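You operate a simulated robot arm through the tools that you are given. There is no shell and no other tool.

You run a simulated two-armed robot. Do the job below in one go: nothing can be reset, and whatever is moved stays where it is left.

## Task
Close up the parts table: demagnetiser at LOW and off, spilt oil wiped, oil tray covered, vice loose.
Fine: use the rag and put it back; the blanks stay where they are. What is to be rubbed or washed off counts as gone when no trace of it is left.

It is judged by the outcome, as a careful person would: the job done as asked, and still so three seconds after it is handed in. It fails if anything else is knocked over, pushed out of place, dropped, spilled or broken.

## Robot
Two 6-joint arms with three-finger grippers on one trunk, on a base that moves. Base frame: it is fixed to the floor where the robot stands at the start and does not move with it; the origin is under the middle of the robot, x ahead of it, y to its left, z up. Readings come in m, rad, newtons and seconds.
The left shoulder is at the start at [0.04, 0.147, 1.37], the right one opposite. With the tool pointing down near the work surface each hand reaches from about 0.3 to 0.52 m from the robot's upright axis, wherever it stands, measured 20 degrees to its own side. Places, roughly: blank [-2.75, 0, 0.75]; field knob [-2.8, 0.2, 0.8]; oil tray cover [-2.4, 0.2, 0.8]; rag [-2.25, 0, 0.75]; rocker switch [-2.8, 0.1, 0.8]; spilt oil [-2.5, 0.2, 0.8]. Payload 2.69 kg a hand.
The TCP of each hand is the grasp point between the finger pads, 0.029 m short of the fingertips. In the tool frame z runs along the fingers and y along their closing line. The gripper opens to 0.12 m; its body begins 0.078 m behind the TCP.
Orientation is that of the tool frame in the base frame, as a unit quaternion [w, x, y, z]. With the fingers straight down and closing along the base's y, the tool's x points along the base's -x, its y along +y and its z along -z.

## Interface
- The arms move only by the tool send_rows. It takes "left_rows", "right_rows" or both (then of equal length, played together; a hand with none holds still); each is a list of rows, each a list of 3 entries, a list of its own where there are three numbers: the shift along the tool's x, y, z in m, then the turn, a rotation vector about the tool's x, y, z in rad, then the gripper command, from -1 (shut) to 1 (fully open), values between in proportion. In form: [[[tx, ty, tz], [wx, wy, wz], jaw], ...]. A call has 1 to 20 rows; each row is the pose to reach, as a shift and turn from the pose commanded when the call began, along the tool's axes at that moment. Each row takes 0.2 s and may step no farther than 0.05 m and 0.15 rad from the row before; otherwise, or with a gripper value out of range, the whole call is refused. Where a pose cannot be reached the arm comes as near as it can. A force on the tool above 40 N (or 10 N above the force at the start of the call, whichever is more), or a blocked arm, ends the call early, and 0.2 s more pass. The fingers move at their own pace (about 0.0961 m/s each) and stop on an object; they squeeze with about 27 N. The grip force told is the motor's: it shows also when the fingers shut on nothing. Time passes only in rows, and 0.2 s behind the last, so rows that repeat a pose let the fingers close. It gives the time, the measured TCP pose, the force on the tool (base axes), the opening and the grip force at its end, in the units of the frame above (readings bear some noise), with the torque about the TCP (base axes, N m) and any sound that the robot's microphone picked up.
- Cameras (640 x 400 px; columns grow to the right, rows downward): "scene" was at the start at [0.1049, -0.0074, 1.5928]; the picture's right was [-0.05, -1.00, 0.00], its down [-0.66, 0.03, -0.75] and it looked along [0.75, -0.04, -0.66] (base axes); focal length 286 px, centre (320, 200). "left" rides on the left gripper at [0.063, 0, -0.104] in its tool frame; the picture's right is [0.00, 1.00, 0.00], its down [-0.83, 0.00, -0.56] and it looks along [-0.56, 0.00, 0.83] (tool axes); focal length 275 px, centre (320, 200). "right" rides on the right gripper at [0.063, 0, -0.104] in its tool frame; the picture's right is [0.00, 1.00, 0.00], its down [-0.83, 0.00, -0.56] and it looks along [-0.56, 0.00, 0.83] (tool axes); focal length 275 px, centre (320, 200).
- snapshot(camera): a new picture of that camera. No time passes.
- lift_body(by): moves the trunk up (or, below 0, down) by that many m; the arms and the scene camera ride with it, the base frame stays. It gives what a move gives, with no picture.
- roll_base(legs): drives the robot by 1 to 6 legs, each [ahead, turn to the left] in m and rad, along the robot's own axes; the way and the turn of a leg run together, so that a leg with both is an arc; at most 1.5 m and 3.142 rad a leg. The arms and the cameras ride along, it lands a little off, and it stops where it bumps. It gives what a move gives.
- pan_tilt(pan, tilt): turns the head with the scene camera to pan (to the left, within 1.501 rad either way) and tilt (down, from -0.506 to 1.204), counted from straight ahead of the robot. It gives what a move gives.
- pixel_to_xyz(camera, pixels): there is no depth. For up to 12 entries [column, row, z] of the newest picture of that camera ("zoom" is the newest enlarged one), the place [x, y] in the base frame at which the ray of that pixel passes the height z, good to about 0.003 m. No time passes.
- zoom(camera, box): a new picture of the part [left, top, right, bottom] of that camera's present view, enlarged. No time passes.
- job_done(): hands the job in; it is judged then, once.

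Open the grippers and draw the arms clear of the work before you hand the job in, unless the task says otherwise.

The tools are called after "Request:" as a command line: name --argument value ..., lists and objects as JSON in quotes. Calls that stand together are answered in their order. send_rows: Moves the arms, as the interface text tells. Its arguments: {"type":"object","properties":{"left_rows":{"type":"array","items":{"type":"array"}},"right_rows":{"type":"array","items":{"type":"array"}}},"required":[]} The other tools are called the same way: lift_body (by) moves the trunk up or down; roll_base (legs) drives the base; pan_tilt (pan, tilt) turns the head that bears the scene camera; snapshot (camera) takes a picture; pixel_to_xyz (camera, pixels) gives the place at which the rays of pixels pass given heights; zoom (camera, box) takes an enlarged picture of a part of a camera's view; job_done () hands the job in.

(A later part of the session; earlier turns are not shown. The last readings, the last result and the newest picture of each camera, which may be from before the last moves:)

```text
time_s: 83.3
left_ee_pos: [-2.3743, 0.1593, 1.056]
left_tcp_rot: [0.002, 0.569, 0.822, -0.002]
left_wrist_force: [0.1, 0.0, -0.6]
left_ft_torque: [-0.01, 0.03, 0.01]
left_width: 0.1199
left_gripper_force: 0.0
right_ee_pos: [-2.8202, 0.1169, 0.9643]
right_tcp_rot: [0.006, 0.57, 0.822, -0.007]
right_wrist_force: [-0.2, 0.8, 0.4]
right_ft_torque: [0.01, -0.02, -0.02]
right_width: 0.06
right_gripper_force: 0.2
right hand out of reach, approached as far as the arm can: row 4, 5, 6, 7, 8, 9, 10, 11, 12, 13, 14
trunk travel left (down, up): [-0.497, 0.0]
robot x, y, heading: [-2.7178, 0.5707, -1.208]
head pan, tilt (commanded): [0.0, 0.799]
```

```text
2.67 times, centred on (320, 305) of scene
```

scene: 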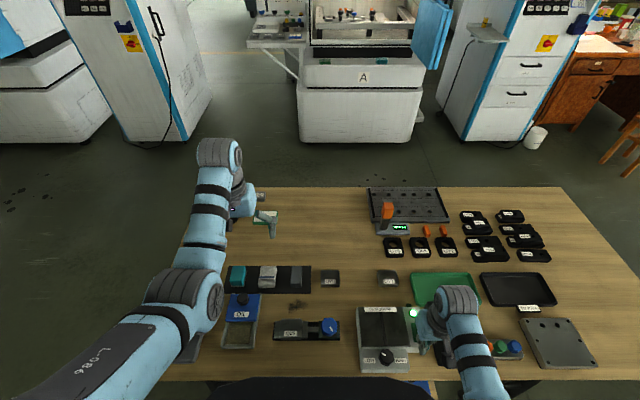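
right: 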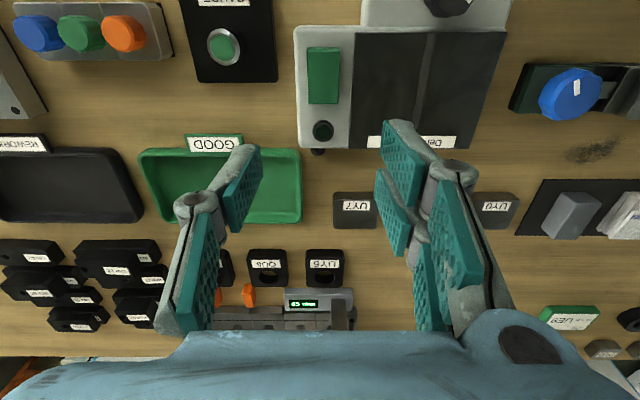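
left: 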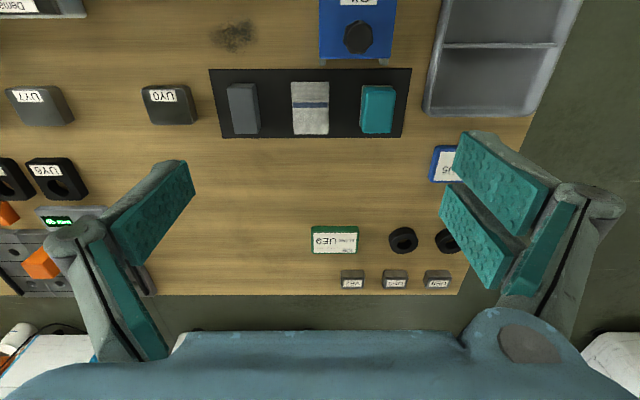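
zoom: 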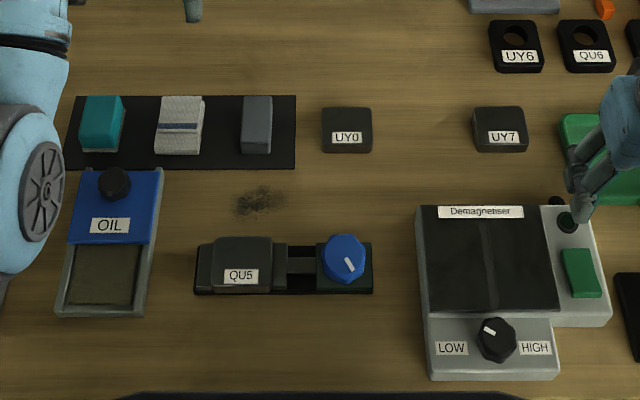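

The demagnetiser now reads LOW with the lamp dark. To reach the rag (about 0.58 m off) I must lower the trunk, so first I move the right hand forward and up to keep it well clear.

Request:
send_rows --right_rows '[[[-0.03, 0, 0], [0, 0, 0], 0], [[-0.06, 0, -0.02], [0, 0, 0], 0], [[-0.09, 0, -0.05], [0, 0, 0], 0], [[-0.12, 0, -0.08], [0, 0, 0], 0], [[-0.135, 0, -0.105], [0, 0, 0], 0], [[-0.135, 0, -0.13], [0, 0, 0], 0]]'

Request:
snapshot --camera "left"

Request:
zoom --camera "left" --box '[200, 0, 440, 150]'

```text
time_s: 84.7
left_ee_pos: [-2.3731, 0.1584, 1.0561]
left_tcp_rot: [0.001, 0.57, 0.822, -0.001]
left_wrist_force: [-0.6, 1.2, 0.5]
left_ft_torque: [-0.04, -0.02, 0.0]
left_width: 0.12
left_gripper_force: 0.0
right_ee_pos: [-2.7713, -0.0144, 1.0962]
right_tcp_rot: [0.005, 0.569, 0.822, -0.007]
right_wrist_force: [0.4, -0.4, -0.7]
right_ft_torque: [-0.03, -0.02, -0.01]
right_width: 0.06
right_gripper_force: 0.0
right hand out of reach, approached as far as the arm can: row 6
trunk travel left (down, up): [-0.497, 0.0]
robot x, y, heading: [-2.717, 0.5708, -1.207]
head pan, tilt (commanded): [0.0, 0.799]
```

```text
taken
```

left: 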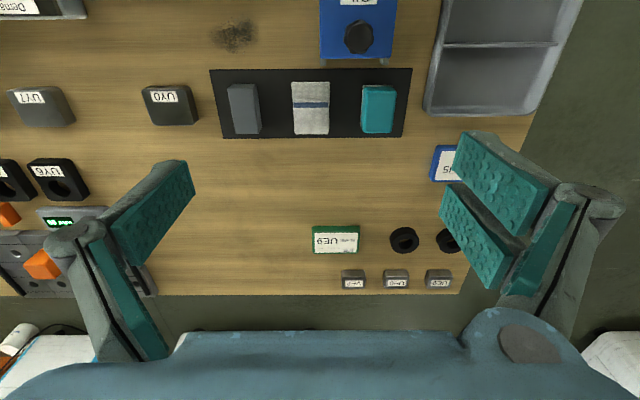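

```text
2.67 times, centred on (320, 75) of left
```

zoom: 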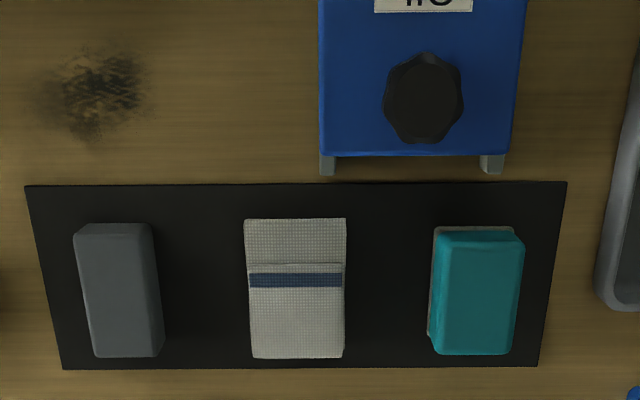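

The rag is at zoom (295,288), about 5 by 7 cm, with clear gaps of about 4 cm to its neighbours; the spill is at (100,92). I lower the trunk by 0.15 m; both hands stay clear above the table.

Request:
lift_body --by -0.15

Request:
snapshot --camera "left"

Request:
snapshot --camera "scene"

```text
time_s: 86.5
left_ee_pos: [-2.3735, 0.1584, 0.9069]
left_tcp_rot: [0.001, 0.569, 0.822, -0.001]
left_wrist_force: [-0.2, 0.8, -0.2]
left_ft_torque: [0.01, 0.01, -0.02]
left_width: 0.12
left_gripper_force: 0.0
right_ee_pos: [-2.7731, -0.0149, 0.9463]
right_tcp_rot: [0.006, 0.57, 0.822, -0.008]
right_wrist_force: [0.1, 0.4, 0.0]
right_ft_torque: [0.01, 0.01, 0.04]
right_width: 0.0601
right_gripper_force: 0.0
trunk travel left (down, up): [-0.347, 0.15]
robot x, y, heading: [-2.718, 0.5755, -1.21]
head pan, tilt (commanded): [0.0, 0.799]
```

```text
taken
```

left: 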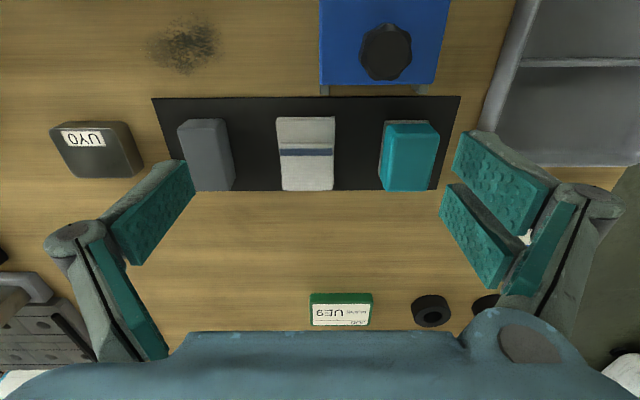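

```text
taken
```

scene: 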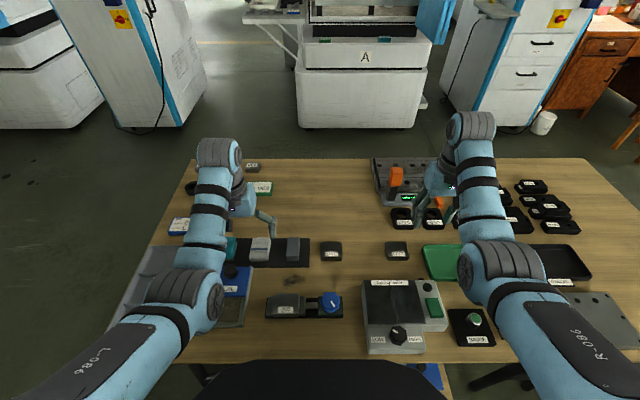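

Triangulating both views: the rag's top is at z ≈ 0.775–0.789, its centre 0.043 m ahead and 0.013 m right of the left TCP, neighbours' tops ≈ 0.79. I set the left fingers to about 0.078 m, move over the rag and descend to z 0.84 for a check.

Request:
send_rows --left_rows '[[[-0.02, -0.006, 0], [0, 0, 0], 0.6], [[-0.04, -0.012, 0.0], [0, 0, 0], 0.3], [[-0.045, -0.0129, 0.02], [0, 0, 0], 0.3], [[-0.045, -0.0129, 0.045], [0, 0, 0], 0.3], [[-0.045, -0.0129, 0.065], [0, 0, 0], 0.3], [[-0.045, -0.0129, 0.065], [0, 0, 0], 0.3]]'

Request:
snapshot --camera "left"

Request:
zoom --camera "scene" --box '[190, 220, 350, 320]'

```text
time_s: 87.9
left_ee_pos: [-2.3719, 0.1143, 0.8416]
left_tcp_rot: [0.002, 0.569, 0.822, -0.002]
left_wrist_force: [-0.3, -0.9, 0.8]
left_ft_torque: [-0.04, 0.0, -0.03]
left_width: 0.0783
left_gripper_force: 0.0
right_ee_pos: [-2.7705, -0.0138, 0.9456]
right_tcp_rot: [0.005, 0.569, 0.822, -0.007]
right_wrist_force: [0.0, 0.4, 0.2]
right_ft_torque: [0.04, 0.02, 0.01]
right_width: 0.0598
right_gripper_force: 0.0
trunk travel left (down, up): [-0.347, 0.15]
robot x, y, heading: [-2.7164, 0.5732, -1.214]
head pan, tilt (commanded): [0.0, 0.799]
```

```text
taken
```

left: 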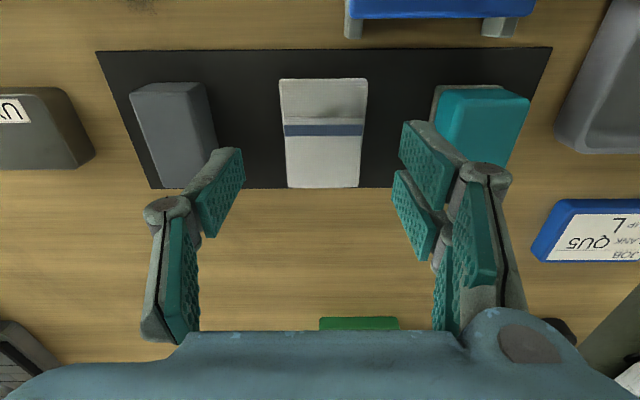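

```text
4.00 times, centred on (270, 270) of scene
```

zoom: 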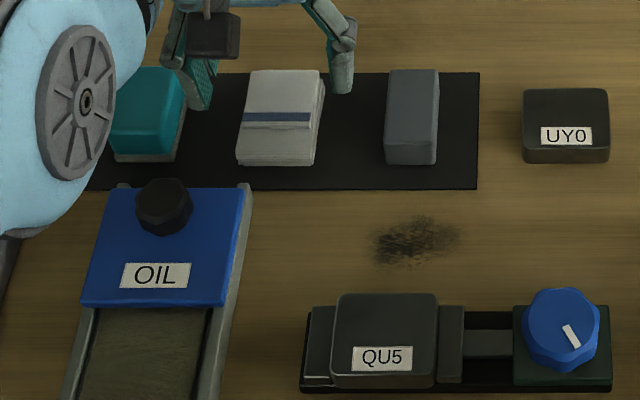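

The fingers straddle the rag (cols 287–360) evenly and clear of the grey and teal blocks. I go down to z 0.791 and close on the rag.

Request:
send_rows --left_rows '[[[0, 0.002, 0.015], [0, 0, 0], 0.3], [[0, 0.002, 0.03], [0, 0, 0], 0.3], [[0, 0.002, 0.042], [0, 0, 0], 0.3], [[0, 0.002, 0.0505], [0, 0, 0], 0.3], [[0, 0.002, 0.0505], [0, 0, 0], 0.3]]'

Request:
snapshot --camera "left"

Request:
zoom --camera "scene" --box '[190, 220, 350, 320]'

```text
time_s: 89.1
left_ee_pos: [-2.373, 0.1297, 0.8016]
left_tcp_rot: [0.002, 0.57, 0.822, -0.001]
left_wrist_force: [0.7, -0.5, 0.3]
left_ft_torque: [0.01, -0.01, 0.0]
left_width: 0.0779
left_gripper_force: 0.1
left hand out of reach, approached as far as the arm can: row 1, 2, 3, 4, 5
right_ee_pos: [-2.7715, -0.0149, 0.9461]
right_tcp_rot: [0.005, 0.569, 0.822, -0.006]
right_wrist_force: [0.3, 0.1, -0.2]
right_ft_torque: [-0.01, -0.02, 0.01]
right_width: 0.0603
right_gripper_force: 0.0
trunk travel left (down, up): [-0.347, 0.15]
robot x, y, heading: [-2.7153, 0.5725, -1.208]
head pan, tilt (commanded): [0.0, 0.799]
```

```text
taken
```

left: 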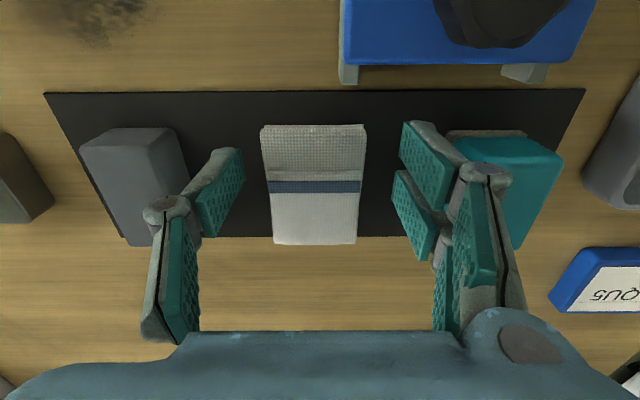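

```text
4.00 times, centred on (270, 270) of scene
```

zoom: 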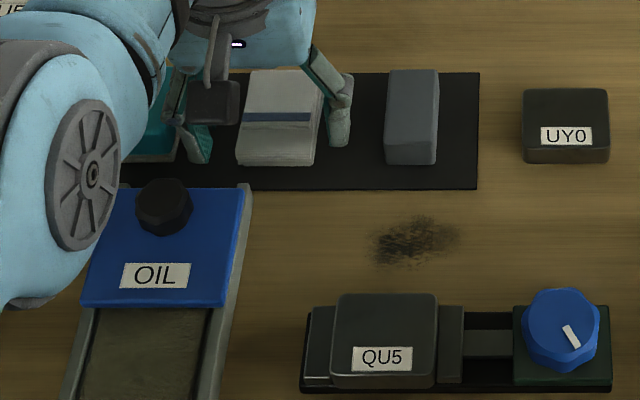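

The left arm runs out of reach with the tool dead vertical (it stopped at z 0.80, 15 mm short). Tilting the fingers slightly forward brings the wrist back, so I rise 3 cm and tilt by 0.12 rad about tool y.

Request:
send_rows --left_rows '[[[0, 0, -0.015], [0, 0, 0], 0.3], [[0, 0, -0.03], [0, -0.04, 0], 0.3], [[0, 0, -0.03], [0, -0.08, 0], 0.3], [[0, 0, -0.03], [0, -0.12, 0], 0.3], [[0, 0, -0.03], [0, -0.12, 0], 0.3]]'

Request:
snapshot --camera "left"

```text
time_s: 90.3
left_ee_pos: [-2.3726, 0.131, 0.8311]
left_tcp_rot: [0.051, 0.568, 0.82, -0.036]
left_wrist_force: [0.1, -0.4, 0.5]
left_ft_torque: [0.0, -0.01, -0.01]
left_width: 0.0781
left_gripper_force: 0.1
right_ee_pos: [-2.7704, -0.0132, 0.9452]
right_tcp_rot: [0.006, 0.57, 0.822, -0.006]
right_wrist_force: [-0.5, 0.3, -0.2]
right_ft_torque: [0.01, 0.0, 0.01]
right_width: 0.0601
right_gripper_force: 0.0
trunk travel left (down, up): [-0.347, 0.15]
robot x, y, heading: [-2.7156, 0.5727, -1.21]
head pan, tilt (commanded): [0.0, 0.799]
```

```text
taken
```

left: 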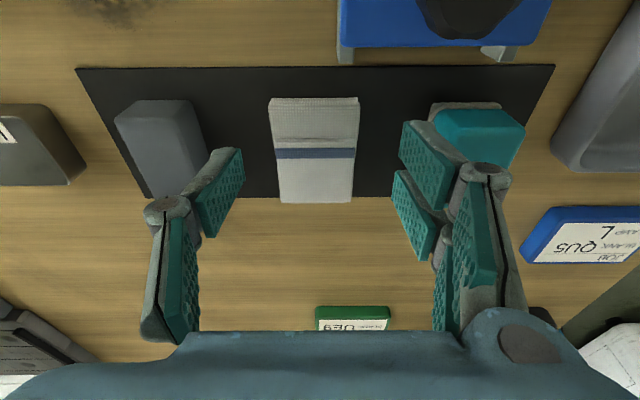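

The tilt works (now at z 0.831). The rag's centre is about 14 mm ahead and 3.5 mm right of the TCP, so I move there and down to z ≈ 0.791.

Request:
send_rows --left_rows '[[[-0.007, -0.002, 0.004], [0, 0, 0], 0.3], [[-0.0115, -0.0035, 0.012], [0, 0, 0], 0.3], [[-0.011, -0.0035, 0.022], [0, 0, 0], 0.3], [[-0.01, -0.0035, 0.033], [0, 0, 0], 0.3], [[-0.0094, -0.0035, 0.0416], [0, 0, 0], 0.3], [[-0.0094, -0.0035, 0.0416], [0, 0, 0], 0.3]]'

Request:
snapshot --camera "left"

Request:
zoom --camera "scene" --box '[190, 220, 350, 320]'

```text
time_s: 91.7
left_ee_pos: [-2.3708, 0.1158, 0.7918]
left_tcp_rot: [0.051, 0.568, 0.821, -0.036]
left_wrist_force: [0.0, 0.3, -0.4]
left_ft_torque: [0.02, -0.02, 0.03]
left_width: 0.0781
left_gripper_force: 0.0
right_ee_pos: [-2.7697, -0.0158, 0.9458]
right_tcp_rot: [0.005, 0.569, 0.822, -0.007]
right_wrist_force: [0.4, 0.0, 0.6]
right_ft_torque: [-0.02, -0.01, -0.02]
right_width: 0.0599
right_gripper_force: 0.1
trunk travel left (down, up): [-0.347, 0.15]
robot x, y, heading: [-2.7157, 0.5752, -1.208]
head pan, tilt (commanded): [0.0, 0.799]
```

```text
taken
```

left: 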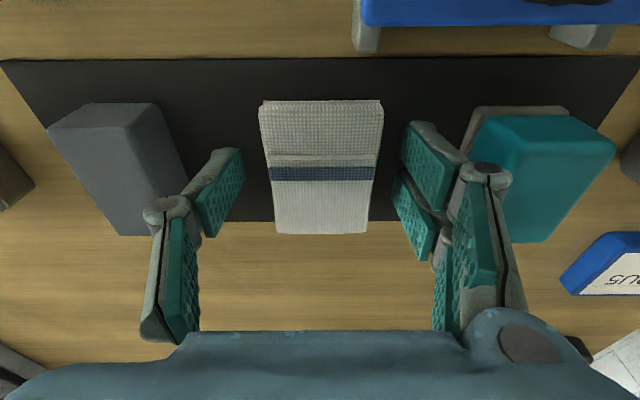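

```text
4.00 times, centred on (270, 270) of scene
```

zoom: 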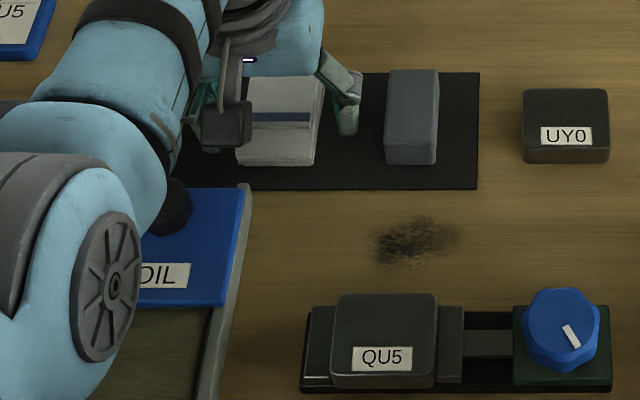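

The fingers stand on both sides of the rag with room to the blocks. I close the left gripper on the rag.

Request:
send_rows --left_rows '[[[0, 0, 0], [0, 0, 0], 0.0], [[0, 0, 0], [0, 0, 0], -0.3], [[0, 0, 0], [0, 0, 0], -0.6], [[0, 0, 0], [0, 0, 0], -0.6], [[0, 0, 0], [0, 0, 0], -0.6]]'

Request:
snapshot --camera "left"

```text
time_s: 92.9
left_ee_pos: [-2.3708, 0.1167, 0.7932]
left_tcp_rot: [0.053, 0.568, 0.82, -0.038]
left_wrist_force: [18.1, 0.7, 24.9]
left_ft_torque: [0.66, -1.03, -0.4]
left_width: 0.0491
left_gripper_force: 26.9
right_ee_pos: [-2.7708, -0.0119, 0.9475]
right_tcp_rot: [0.006, 0.569, 0.822, -0.008]
right_wrist_force: [-0.5, 0.1, -0.1]
right_ft_torque: [-0.01, -0.05, 0.0]
right_width: 0.06
right_gripper_force: 0.0
trunk travel left (down, up): [-0.347, 0.15]
robot x, y, heading: [-2.7132, 0.5736, -1.212]
head pan, tilt (commanded): [0.0, 0.799]
```

```text
taken
```

left: 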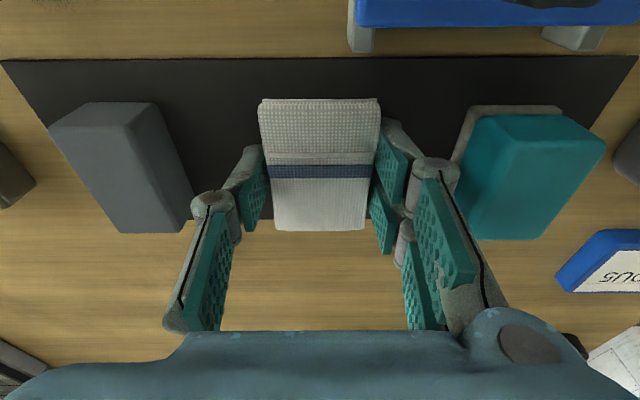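

Gripped at 0.049 m, but 25 N upward and 18 N sideways show on the tool, so the tips touch the mat or are off-centre. I lift slowly and check.

Request:
send_rows --left_rows '[[[0, 0, -0.002], [0, 0, 0], -0.6], [[0, 0, -0.005], [0, 0, 0], -0.6], [[0, 0, -0.01], [0, 0, 0], -0.6], [[0, 0, -0.025], [0, 0, 0], -0.6], [[0, 0, -0.045], [0, 0, 0], -0.6]]'

Request:
snapshot --camera "left"

Request:
zoom --camera "scene" --box '[190, 220, 350, 320]'

```text
time_s: 94.1
left_ee_pos: [-2.374, 0.1219, 0.8379]
left_tcp_rot: [0.049, 0.568, 0.821, -0.035]
left_wrist_force: [-0.5, 0.4, -0.9]
left_ft_torque: [0.01, 0.02, 0.0]
left_width: 0.0489
left_gripper_force: 27.4
right_ee_pos: [-2.7703, -0.0157, 0.9457]
right_tcp_rot: [0.006, 0.569, 0.822, -0.007]
right_wrist_force: [-0.4, -0.3, -0.7]
right_ft_torque: [0.01, 0.01, 0.0]
right_width: 0.0603
right_gripper_force: 0.1
trunk travel left (down, up): [-0.347, 0.15]
robot x, y, heading: [-2.714, 0.5748, -1.212]
head pan, tilt (commanded): [0.0, 0.799]
```

```text
taken
```

left: 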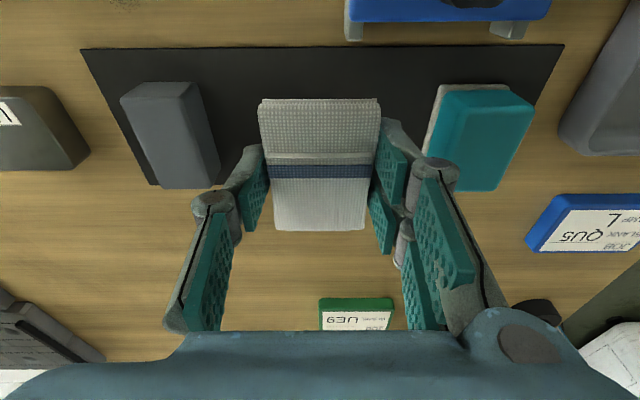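

```text
4.00 times, centred on (270, 270) of scene
```

zoom: 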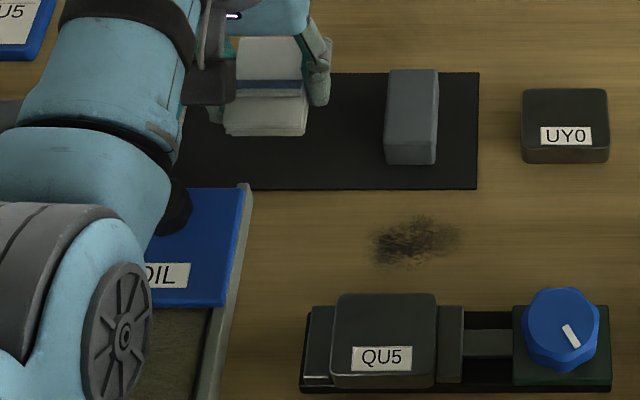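

The rag is lifted clean and the mat with its blocks stays put. I measure the spill's outline, the vice's far edge and the mat's front edge in this zoom.

Request:
pixel_to_xyz --camera "zoom" --pixels '[[415, 242, 0.75], [372, 245, 0.75], [462, 232, 0.75], [425, 214, 0.75], [410, 269, 0.75], [478, 189, 0.753], [253, 189, 0.753], [335, 297, 0.8], [437, 297, 0.8], [565, 295, 0.81], [525, 160, 0.75], [240, 240, 0.77]]'

```text
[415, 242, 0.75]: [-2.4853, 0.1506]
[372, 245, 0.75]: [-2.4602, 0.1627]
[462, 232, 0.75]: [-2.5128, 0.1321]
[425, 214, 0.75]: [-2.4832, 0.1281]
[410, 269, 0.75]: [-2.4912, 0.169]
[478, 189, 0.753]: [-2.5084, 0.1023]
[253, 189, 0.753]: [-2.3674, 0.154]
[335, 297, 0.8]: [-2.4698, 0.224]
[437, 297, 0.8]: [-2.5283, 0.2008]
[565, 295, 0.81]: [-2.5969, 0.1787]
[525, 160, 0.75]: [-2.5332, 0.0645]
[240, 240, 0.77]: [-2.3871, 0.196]
```

The spill spans about 6 by 4 cm in front of the mat edge, with about 9.5 cm between the mat and the vice — the 6.6 cm rag fits. I rise, draw back, go sideways and lower the rag to about 1 cm above the spill.

Request:
send_rows --left_rows '[[[-0.0025, 0, -0.0198], [0, 0, 0], -0.6], [[0.0352, 0, -0.0246], [0, 0, 0], -0.6], [[0.0726, 0, -0.0293], [0, 0, 0], -0.6], [[0.0726, -0.048, -0.0293], [0, 0, 0], -0.6], [[0.0726, -0.096, -0.0293], [0, 0, 0], -0.6], [[0.0764, -0.096, 0.0], [0, 0, 0], -0.6], [[0.0795, -0.096, 0.025], [0, 0, 0], -0.6], [[0.0795, -0.096, 0.025], [0, 0, 0], -0.6]]'

Request:
snapshot --camera "left"

Request:
zoom --camera "scene" --box '[210, 220, 370, 320]'

```text
time_s: 96.1
left_ee_pos: [-2.4395, 0.162, 0.8014]
left_tcp_rot: [0.08, 0.552, 0.83, -0.012]
left_wrist_force: [0.0, -0.7, 0.2]
left_ft_torque: [-0.01, -0.01, 0.0]
left_width: 0.049
left_gripper_force: 26.9
right_ee_pos: [-2.7714, -0.0149, 0.9456]
right_tcp_rot: [0.005, 0.57, 0.821, -0.007]
right_wrist_force: [0.7, -0.7, 0.6]
right_ft_torque: [-0.01, -0.04, -0.02]
right_width: 0.06
right_gripper_force: 0.0
trunk travel left (down, up): [-0.347, 0.15]
robot x, y, heading: [-2.7143, 0.5746, -1.206]
head pan, tilt (commanded): [0.0, 0.799]
stopped in row 8 (left hand): the arm was blocked; the commanded pose is now the measured one
```

```text
taken
```

left: 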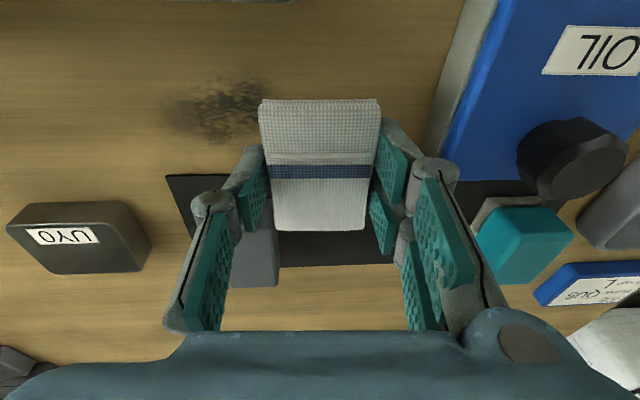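

```text
4.00 times, centred on (290, 270) of scene
```

zoom: 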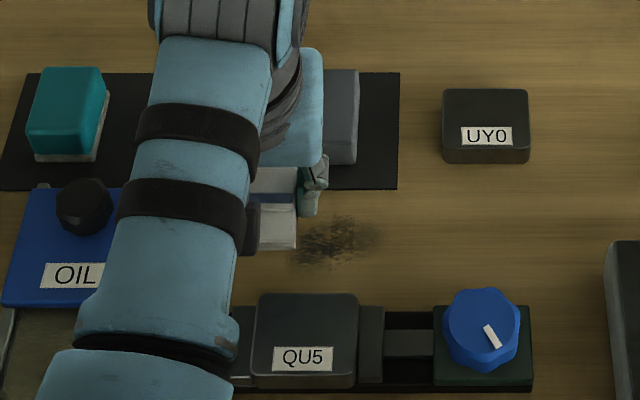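

The left arm reports it was blocked, although the tool force is near zero — something upstream of the wrist. I look at the whole arm before moving further.

Request:
snapshot --camera "scene"

Request:
zoom --camera "scene" --box '[170, 250, 330, 370]'

Request:
snapshot --camera "right"

```text
taken
```

scene: 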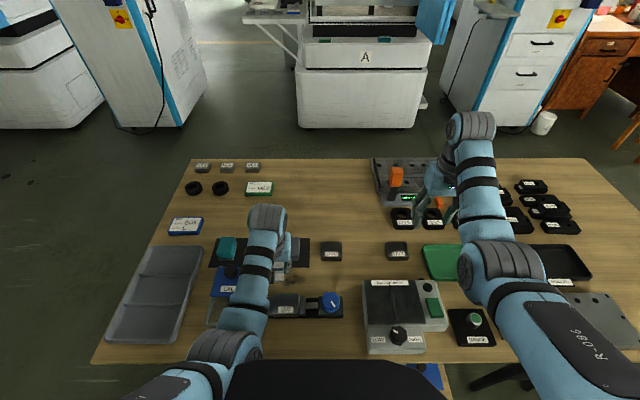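

```text
3.33 times, centred on (250, 310) of scene
```

zoom: 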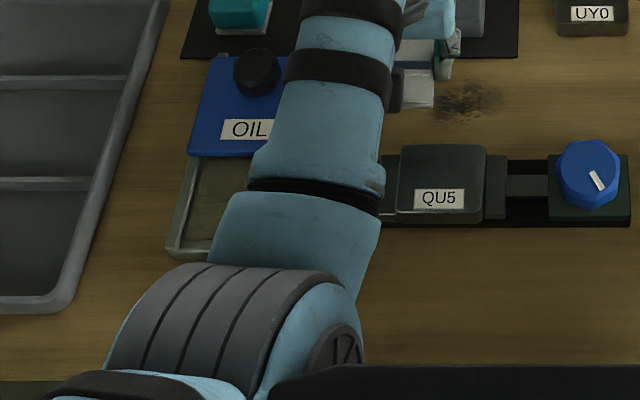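

```text
taken
```

right: 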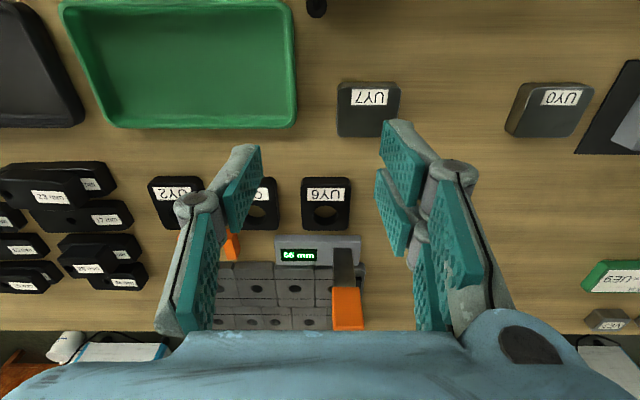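

The left elbow (grey, at (235,350)) is against the robot's own black column now that the trunk is lowered and the hand swings inward. For the spill I don't need the lowered trunk, so I raise it back by 0.15 m with the rag held.

Request:
lift_body --by 0.15

Request:
snapshot --camera "scene"

Request:
snapshot --camera "left"

```text
time_s: 97.8
left_ee_pos: [-2.4395, 0.1636, 0.9506]
left_tcp_rot: [0.08, 0.552, 0.83, -0.01]
left_wrist_force: [-0.4, 0.2, 0.7]
left_ft_torque: [-0.03, -0.03, -0.01]
left_width: 0.0491
left_gripper_force: 26.7
right_ee_pos: [-2.7717, -0.0147, 1.0962]
right_tcp_rot: [0.006, 0.569, 0.822, -0.007]
right_wrist_force: [-0.5, 0.1, -0.7]
right_ft_torque: [-0.01, 0.0, 0.05]
right_width: 0.06
right_gripper_force: 0.1
trunk travel left (down, up): [-0.497, 0.0]
robot x, y, heading: [-2.7153, 0.5715, -1.215]
head pan, tilt (commanded): [0.0, 0.799]
```

```text
taken
```

scene: 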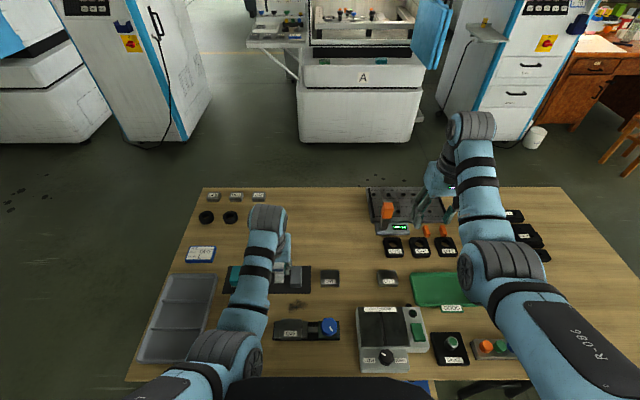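

```text
taken
```

left: 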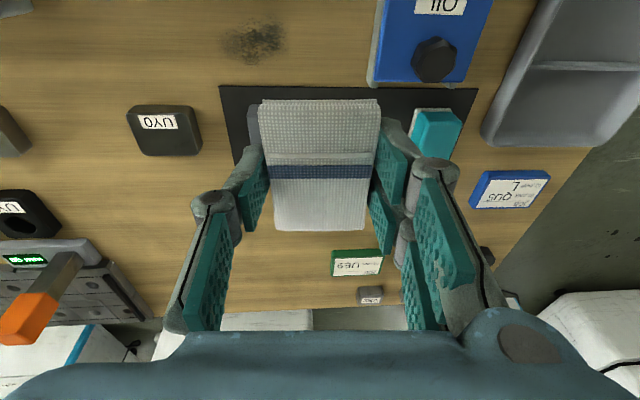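

I measure the spill from both cameras again: left picture (222–283, 20–62), scene picture around (297,305).

Request:
pixel_to_xyz --camera "left" --pixels '[[252, 40, 0.75], [222, 42, 0.75], [284, 38, 0.75], [255, 20, 0.75], [250, 63, 0.75], [300, 87, 0.753], [225, 87, 0.753]]'

Request:
zoom --camera "scene" --box '[230, 270, 350, 345]'

```text
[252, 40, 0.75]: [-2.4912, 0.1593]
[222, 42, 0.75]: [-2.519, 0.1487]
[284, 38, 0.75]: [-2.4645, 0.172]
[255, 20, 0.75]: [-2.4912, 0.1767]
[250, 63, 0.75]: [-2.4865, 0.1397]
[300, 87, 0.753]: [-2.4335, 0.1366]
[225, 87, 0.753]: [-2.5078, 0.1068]
```

```text
5.33 times, centred on (290, 308) of scene
```

zoom: 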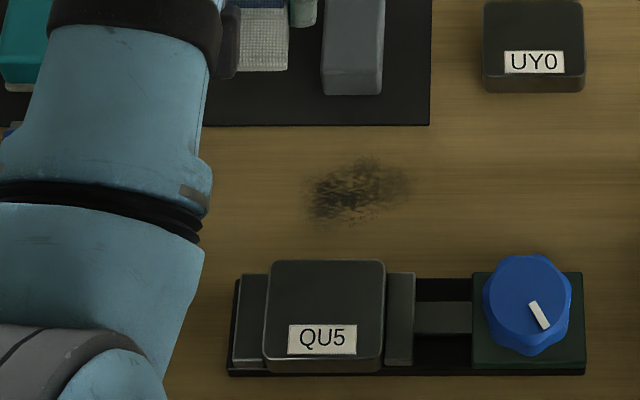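

Request:
pixel_to_xyz --camera "zoom" --pixels '[[355, 190, 0.75], [300, 195, 0.75], [412, 182, 0.75], [365, 155, 0.75], [345, 225, 0.75], [430, 127, 0.753], [215, 126, 0.753], [270, 262, 0.8], [382, 262, 0.8], [240, 276, 0.78], [410, 275, 0.78], [583, 270, 0.77]]'

```text
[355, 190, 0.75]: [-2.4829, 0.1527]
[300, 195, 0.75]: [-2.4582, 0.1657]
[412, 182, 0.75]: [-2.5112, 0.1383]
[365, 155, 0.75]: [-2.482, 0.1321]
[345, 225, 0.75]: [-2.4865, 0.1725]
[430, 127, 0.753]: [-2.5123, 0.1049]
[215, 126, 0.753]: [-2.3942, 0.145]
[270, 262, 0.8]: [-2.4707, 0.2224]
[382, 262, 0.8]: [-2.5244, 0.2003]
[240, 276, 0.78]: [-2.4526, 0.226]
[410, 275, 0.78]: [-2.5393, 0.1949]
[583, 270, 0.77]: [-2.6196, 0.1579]
```

Both views agree: spill centre ≈ (-2.487, 0.156), 4.4 cm deep, between the mat edge and the vice 9.3 cm apart. I restore the hand's attitude (so the rag is level again) and move above the spill at z 0.86.

Request:
send_rows --left_rows '[[[0.0056, -0.0108, 0.0], [0.0156, 0.0036, 0.0064], -0.6], [[0.0112, -0.0216, 0.0], [0.0312, 0.0072, 0.0128], -0.6], [[0.0168, -0.0324, 0.02], [0.0468, 0.0108, 0.0192], -0.6], [[0.0224, -0.0432, 0.04], [0.0624, 0.0144, 0.0256], -0.6], [[0.0281, -0.054, 0.065], [0.078, 0.018, 0.032], -0.6], [[0.0281, -0.054, 0.0837], [0.078, 0.018, 0.032], -0.6], [[0.0281, -0.054, 0.0837], [0.078, 0.018, 0.032], -0.6]]'

Request:
snapshot --camera "left"

Request:
snapshot --camera "scene"

```text
time_s: 99.4
left_ee_pos: [-2.4895, 0.1576, 0.8591]
left_tcp_rot: [0.051, 0.567, 0.821, -0.035]
left_wrist_force: [0.3, 0.8, -0.2]
left_ft_torque: [0.0, 0.03, -0.03]
left_width: 0.0489
left_gripper_force: 26.9
right_ee_pos: [-2.7716, -0.0153, 1.0968]
right_tcp_rot: [0.006, 0.57, 0.822, -0.007]
right_wrist_force: [0.3, -0.1, 0.0]
right_ft_torque: [0.03, 0.02, 0.01]
right_width: 0.0599
right_gripper_force: 0.2
trunk travel left (down, up): [-0.497, 0.0]
robot x, y, heading: [-2.719, 0.5729, -1.211]
head pan, tilt (commanded): [0.0, 0.799]
```

```text
taken
```

left: 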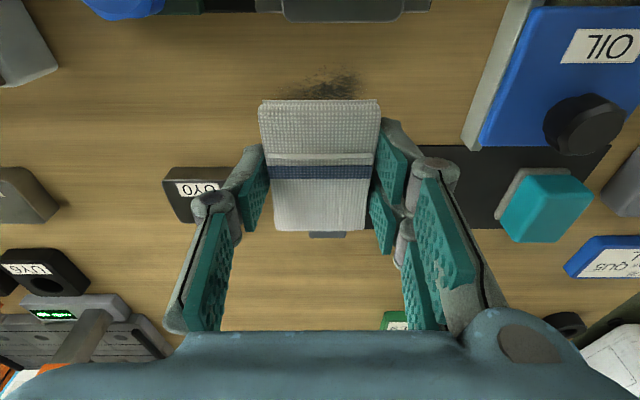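

```text
taken
```

scene: 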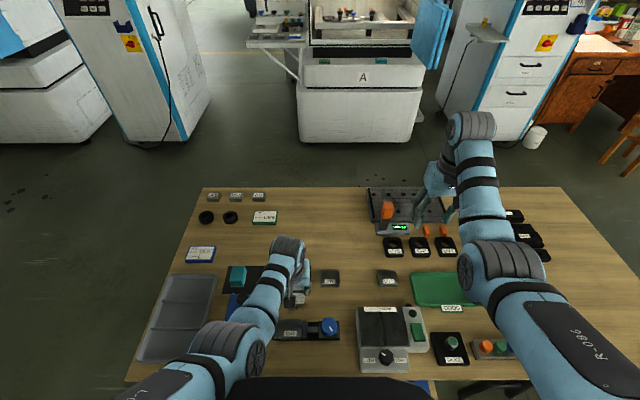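

The rag is level and above the spill. I lower it to about 7 mm above the table, then in 2 mm steps until it presses lightly.

Request:
send_rows --left_rows '[[[0.006, 0, 0.025], [0, 0, 0], -0.6], [[0.01, 0, 0.05], [0, 0, 0], -0.6], [[0.0118, 0, 0.061], [0, 0, 0], -0.6], [[0.012, 0, 0.063], [0, 0, 0], -0.6], [[0.0122, 0, 0.065], [0, 0, 0], -0.6], [[0.0124, 0, 0.067], [0, 0, 0], -0.6]]'

Request:
snapshot --camera "left"

Request:
zoom --camera "scene" --box '[230, 260, 350, 345]'

```text
time_s: 100.8
left_ee_pos: [-2.4943, 0.1729, 0.8088]
left_tcp_rot: [0.049, 0.57, 0.82, -0.039]
left_wrist_force: [0.2, 0.4, 1.0]
left_ft_torque: [0.01, -0.01, 0.0]
left_width: 0.0489
left_gripper_force: 27.4
left hand out of reach, approached as far as the arm can: row 2, 3, 4, 5, 6
right_ee_pos: [-2.7717, -0.0145, 1.0963]
right_tcp_rot: [0.005, 0.57, 0.822, -0.007]
right_wrist_force: [-0.2, -0.2, 0.9]
right_ft_torque: [0.01, 0.0, -0.01]
right_width: 0.06
right_gripper_force: 0.1
trunk travel left (down, up): [-0.497, 0.0]
robot x, y, heading: [-2.7201, 0.5714, -1.209]
head pan, tilt (commanded): [0.0, 0.799]
```

```text
taken
```

left: 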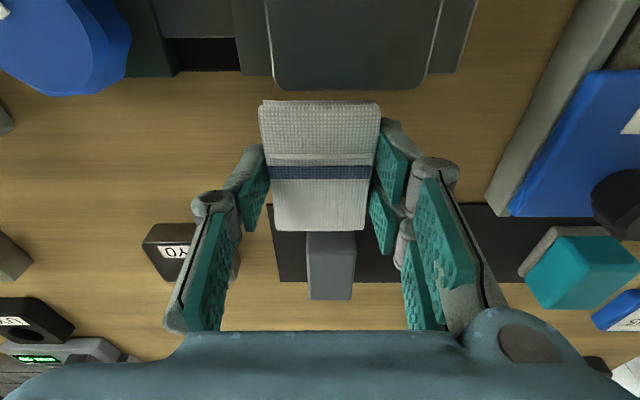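

```text
4.71 times, centred on (290, 302) of scene
```

zoom: 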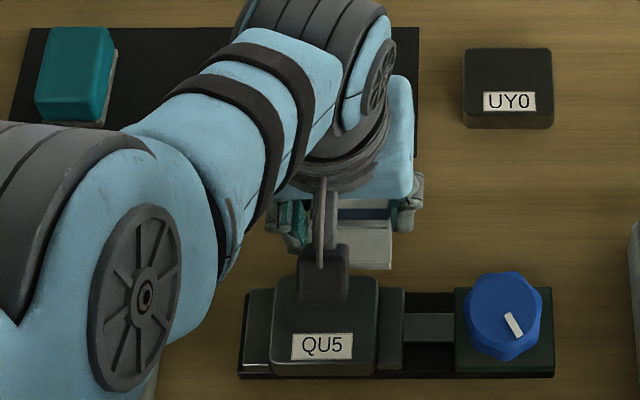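

At full trunk height the left arm cannot get low enough there, and with the trunk down its elbow meets the column. If I turn the robot about 0.22 rad to the right, the spill lies more to the left hand's own side; first I raise the rag clear.

Request:
send_rows --left_rows '[[[-0.006, 0, -0.03], [0, 0, 0], -0.6], [[-0.015, 0, -0.06], [0, 0, 0], -0.6], [[-0.025, 0, -0.09], [0, 0, 0], -0.6], [[-0.035, 0, -0.115], [0, 0, 0], -0.6]]'

Request:
roll_base --legs '[[0, -0.22]]'

Request:
snapshot --camera "scene"

Request:
snapshot --camera "left"

```text
time_s: 101.8
left_ee_pos: [-2.486, 0.11, 0.9075]
left_tcp_rot: [0.048, 0.569, 0.82, -0.039]
left_wrist_force: [-0.2, 0.0, -0.2]
left_ft_torque: [0.04, 0.0, 0.01]
left_width: 0.0489
left_gripper_force: 26.7
left hand out of reach, approached as far as the arm can: row 1, 2, 3, 4
right_ee_pos: [-2.7711, -0.0147, 1.0957]
right_tcp_rot: [0.006, 0.569, 0.823, -0.007]
right_wrist_force: [0.6, 0.1, 0.6]
right_ft_torque: [0.0, -0.02, 0.04]
right_width: 0.0601
right_gripper_force: 0.0
trunk travel left (down, up): [-0.497, 0.0]
robot x, y, heading: [-2.717, 0.5729, -1.207]
head pan, tilt (commanded): [0.0, 0.799]
```

```text
time_s: 103.0
left_ee_pos: [-2.5919, 0.0706, 0.9062]
left_tcp_rot: [0.043, 0.656, 0.753, -0.044]
left_wrist_force: [0.2, -0.1, -0.2]
left_ft_torque: [0.0, -0.01, -0.02]
left_width: 0.049
left_gripper_force: 27.1
right_ee_pos: [-2.8967, 0.01, 1.096]
right_tcp_rot: [0.004, 0.656, 0.754, -0.008]
right_wrist_force: [0.3, -0.6, 0.5]
right_ft_torque: [-0.01, -0.02, 0.02]
right_width: 0.0599
right_gripper_force: 0.1
trunk travel left (down, up): [-0.497, 0.0]
robot x, y, heading: [-2.7144, 0.5692, -1.429]
head pan, tilt (commanded): [0.0, 0.799]
```

```text
taken
```

scene: 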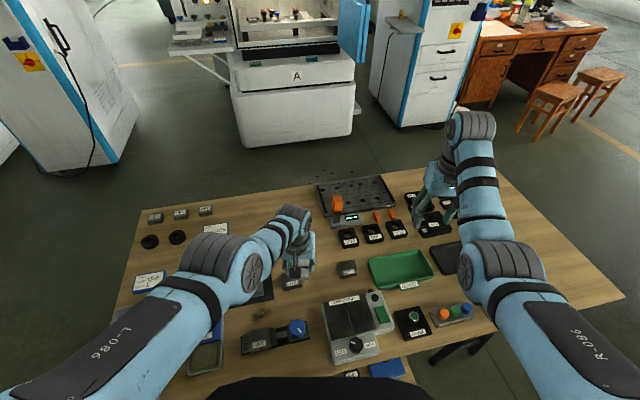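

```text
taken
```

left: 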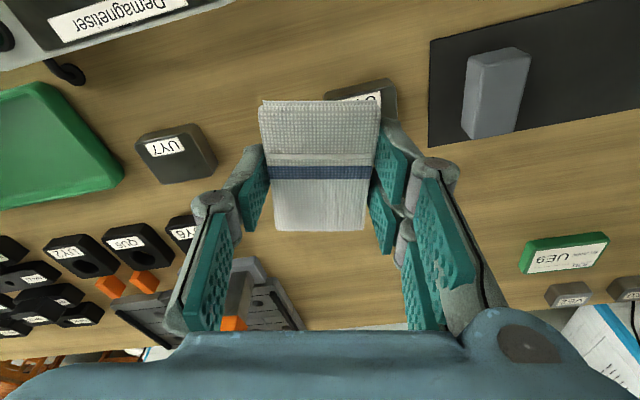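

The robot has turned to heading −1.43; the spill is now 20° to the left at 0.47 m. I bring the rag back over the spill, restoring its attitude to the table, at z 0.87.

Request:
send_rows --left_rows '[[[0.013, 0.019, 0.0], [-0.006, 0, -0.037], -0.6], [[0.026, 0.038, 0.0], [-0.012, -0.001, -0.074], -0.6], [[0.039, 0.057, 0.005], [-0.018, -0.001, -0.11], -0.6], [[0.052, 0.076, 0.01], [-0.024, -0.002, -0.147], -0.6], [[0.066, 0.095, 0.018], [-0.03, -0.002, -0.184], -0.6], [[0.0784, 0.1142, 0.0257], [-0.036, -0.003, -0.221], -0.6], [[0.0784, 0.1142, 0.0257], [-0.036, -0.003, -0.221], -0.6]]'

Request:
snapshot --camera "left"

Request:
snapshot --camera "scene"

```text
time_s: 104.6
left_ee_pos: [-2.49, 0.1106, 0.832]
left_tcp_rot: [0.051, 0.567, 0.821, -0.035]
left_wrist_force: [-0.5, 0.0, 0.1]
left_ft_torque: [0.01, -0.02, 0.02]
left_width: 0.0492
left_gripper_force: 27.3
left hand out of reach, approached as far as the arm can: row 1, 2, 3, 4, 5, 6, 7
right_ee_pos: [-2.8975, 0.0115, 1.0951]
right_tcp_rot: [0.005, 0.657, 0.754, -0.009]
right_wrist_force: [0.5, 0.4, 0.5]
right_ft_torque: [-0.02, -0.04, 0.0]
right_width: 0.0602
right_gripper_force: 0.1
trunk travel left (down, up): [-0.497, 0.0]
robot x, y, heading: [-2.7167, 0.5719, -1.428]
head pan, tilt (commanded): [0.0, 0.799]
```

```text
taken
```

left: 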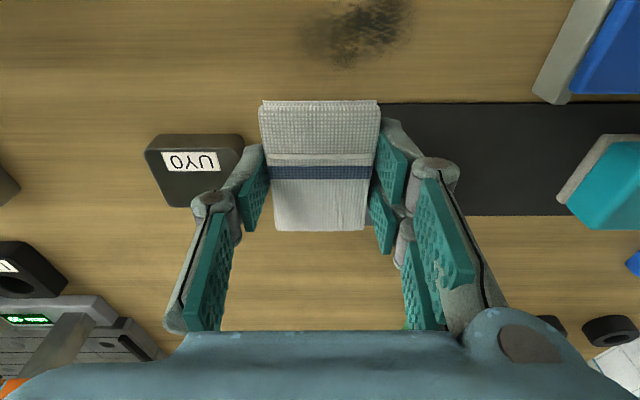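

```text
taken
```

scene: 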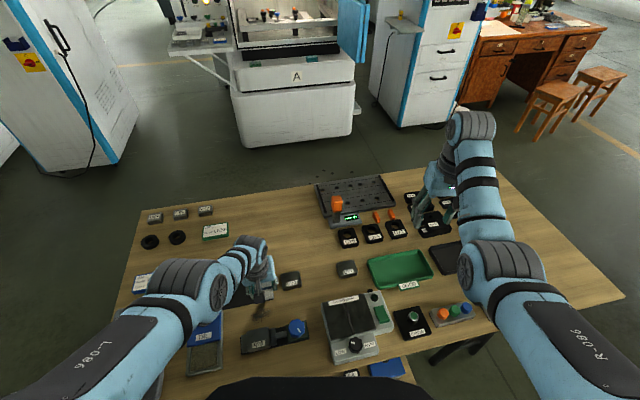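

The arm seems to have gone nearly straight (every clipped pose is ~0.55 m from the shoulder) and cannot fold again from there; also the rag hangs just over the grey block. I go up first, then right and back, which should let the elbow bend in its natural sense.

Request:
send_rows --left_rows '[[[-0.0025, 0, -0.0198], [0, 0, 0], -0.6], [[-0.0049, 0, -0.0397], [0, 0, 0], -0.6], [[0.0009, -0.0293, -0.0454], [0, 0, 0], -0.6], [[0.0068, -0.0585, -0.0512], [0, 0, 0], -0.6], [[0.0358, -0.0519, -0.0548], [0, 0, 0], -0.6], [[0.0358, -0.0519, -0.0548], [0, 0, 0], -0.6]]'

Request:
snapshot --camera "scene"

Request:
snapshot --camera "left"

```text
time_s: 106.0
left_ee_pos: [-2.5584, 0.0949, 0.8605]
left_tcp_rot: [0.052, 0.567, 0.821, -0.035]
left_wrist_force: [-0.2, 0.1, -0.4]
left_ft_torque: [-0.02, 0.01, 0.05]
left_width: 0.0492
left_gripper_force: 27.0
left hand out of reach, approached as far as the arm can: row 1, 2, 3, 4, 5, 6
right_ee_pos: [-2.8976, 0.0116, 1.0953]
right_tcp_rot: [0.004, 0.656, 0.755, -0.008]
right_wrist_force: [-0.3, 0.5, 0.3]
right_ft_torque: [0.02, 0.04, -0.01]
right_width: 0.0601
right_gripper_force: 0.0
trunk travel left (down, up): [-0.497, 0.0]
robot x, y, heading: [-2.7172, 0.5724, -1.43]
head pan, tilt (commanded): [0.0, 0.799]
```

```text
taken
```

scene: 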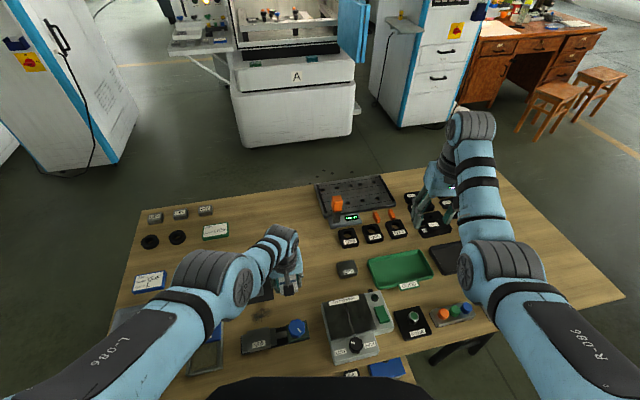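

```text
taken
```

left: 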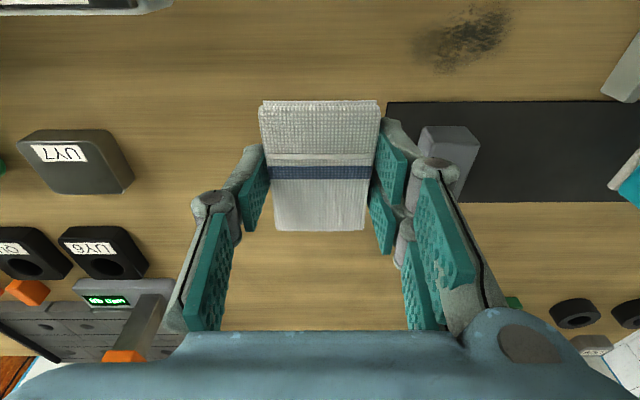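

The elbow must have flipped past straight to its wrong side, where it cannot fold. I stretch the arm forward to full length over the empty part of the table and then move upward, so that the elbow bends back the natural way.

Request:
send_rows --left_rows '[[[-0.029, -0.0066, 0.0036], [0, 0, 0], -0.6], [[-0.0581, -0.0131, 0.0072], [0, 0, 0], -0.6], [[-0.0618, -0.0131, -0.0226], [0, 0, 0], -0.6], [[-0.0667, -0.0131, -0.0622], [0, 0, 0], -0.6], [[-0.0717, -0.0131, -0.1019], [0, 0, 0], -0.6], [[-0.0766, -0.0131, -0.1416], [0, 0, 0], -0.6], [[-0.0803, -0.0131, -0.1713], [0, 0, 0], -0.6]]'

Request:
snapshot --camera "scene"

```text
time_s: 107.6
left_ee_pos: [-2.5565, 0.0186, 1.038]
left_tcp_rot: [0.051, 0.567, 0.821, -0.034]
left_wrist_force: [1.0, 0.1, -0.8]
left_ft_torque: [0.01, -0.02, 0.02]
left_width: 0.0489
left_gripper_force: 27.2
left hand out of reach, approached as far as the arm can: row 1, 2, 3, 4, 6, 7
right_ee_pos: [-2.8976, 0.0124, 1.0967]
right_tcp_rot: [0.004, 0.656, 0.755, -0.008]
right_wrist_force: [-0.3, -0.2, 0.5]
right_ft_torque: [0.01, 0.01, 0.02]
right_width: 0.0599
right_gripper_force: 0.1
trunk travel left (down, up): [-0.497, 0.0]
robot x, y, heading: [-2.7171, 0.5725, -1.434]
head pan, tilt (commanded): [0.0, 0.799]
```

```text
taken
```

scene: 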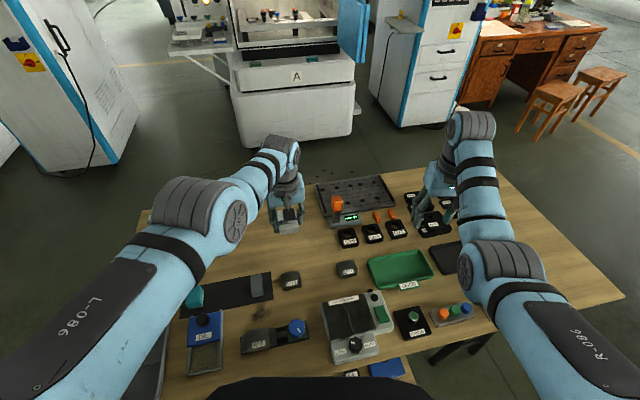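

Rows 6–7 were again refused as too near, so the left elbow is still up (compare (205,215) with the right elbow). I push a little beyond full reach while sweeping upward, in free air, to carry the elbow through straight to its natural side, then draw in.

Request:
send_rows --left_rows '[[[-0.0233, -0.0065, 0.0412], [0, 0, 0], -0.6], [[-0.0523, -0.0132, 0.0448], [0, 0, 0], -0.6], [[-0.0718, -0.0165, 0.0069], [0, 0, 0], -0.6], [[-0.0854, -0.0185, -0.0317], [0, 0, 0], -0.6], [[-0.0942, -0.0194, -0.0708], [0, 0, 0], -0.6], [[-0.1011, -0.0199, -0.1103], [0, 0, 0], -0.6], [[-0.106, -0.0199, -0.15], [0, 0, 0], -0.6], [[-0.1061, -0.0187, -0.1902], [0, 0, 0], -0.6], [[-0.0736, -0.0109, -0.2043], [0, 0, 0], -0.6], [[-0.0349, -0.002, -0.2091], [0, 0, 0], -0.6], [[0.0038, 0.0069, -0.2139], [0, 0, 0], -0.6], [[0.0424, 0.0158, -0.2187], [0, 0, 0], -0.6]]'

Request:
snapshot --camera "scene"

```text
time_s: 110.2
left_ee_pos: [-2.5811, 0.0219, 1.2571]
left_tcp_rot: [0.05, 0.567, 0.821, -0.035]
left_wrist_force: [-1.2, 0.3, -0.2]
left_ft_torque: [0.01, 0.01, -0.01]
left_width: 0.0489
left_gripper_force: 27.0
left hand out of reach, approached as far as the arm can: row 1, 2, 3, 4, 5, 6, 7, 8, 9, 11, 12
right_ee_pos: [-2.8983, 0.0113, 1.0964]
right_tcp_rot: [0.005, 0.656, 0.754, -0.008]
right_wrist_force: [-0.1, -0.2, 0.4]
right_ft_torque: [-0.02, 0.04, -0.06]
right_width: 0.06
right_gripper_force: 0.1
trunk travel left (down, up): [-0.497, 0.0]
robot x, y, heading: [-2.7179, 0.5745, -1.434]
head pan, tilt (commanded): [0.0, 0.799]
```

```text
taken
```

scene: 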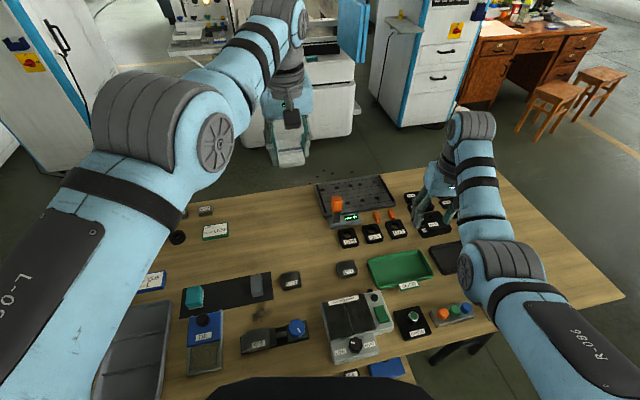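

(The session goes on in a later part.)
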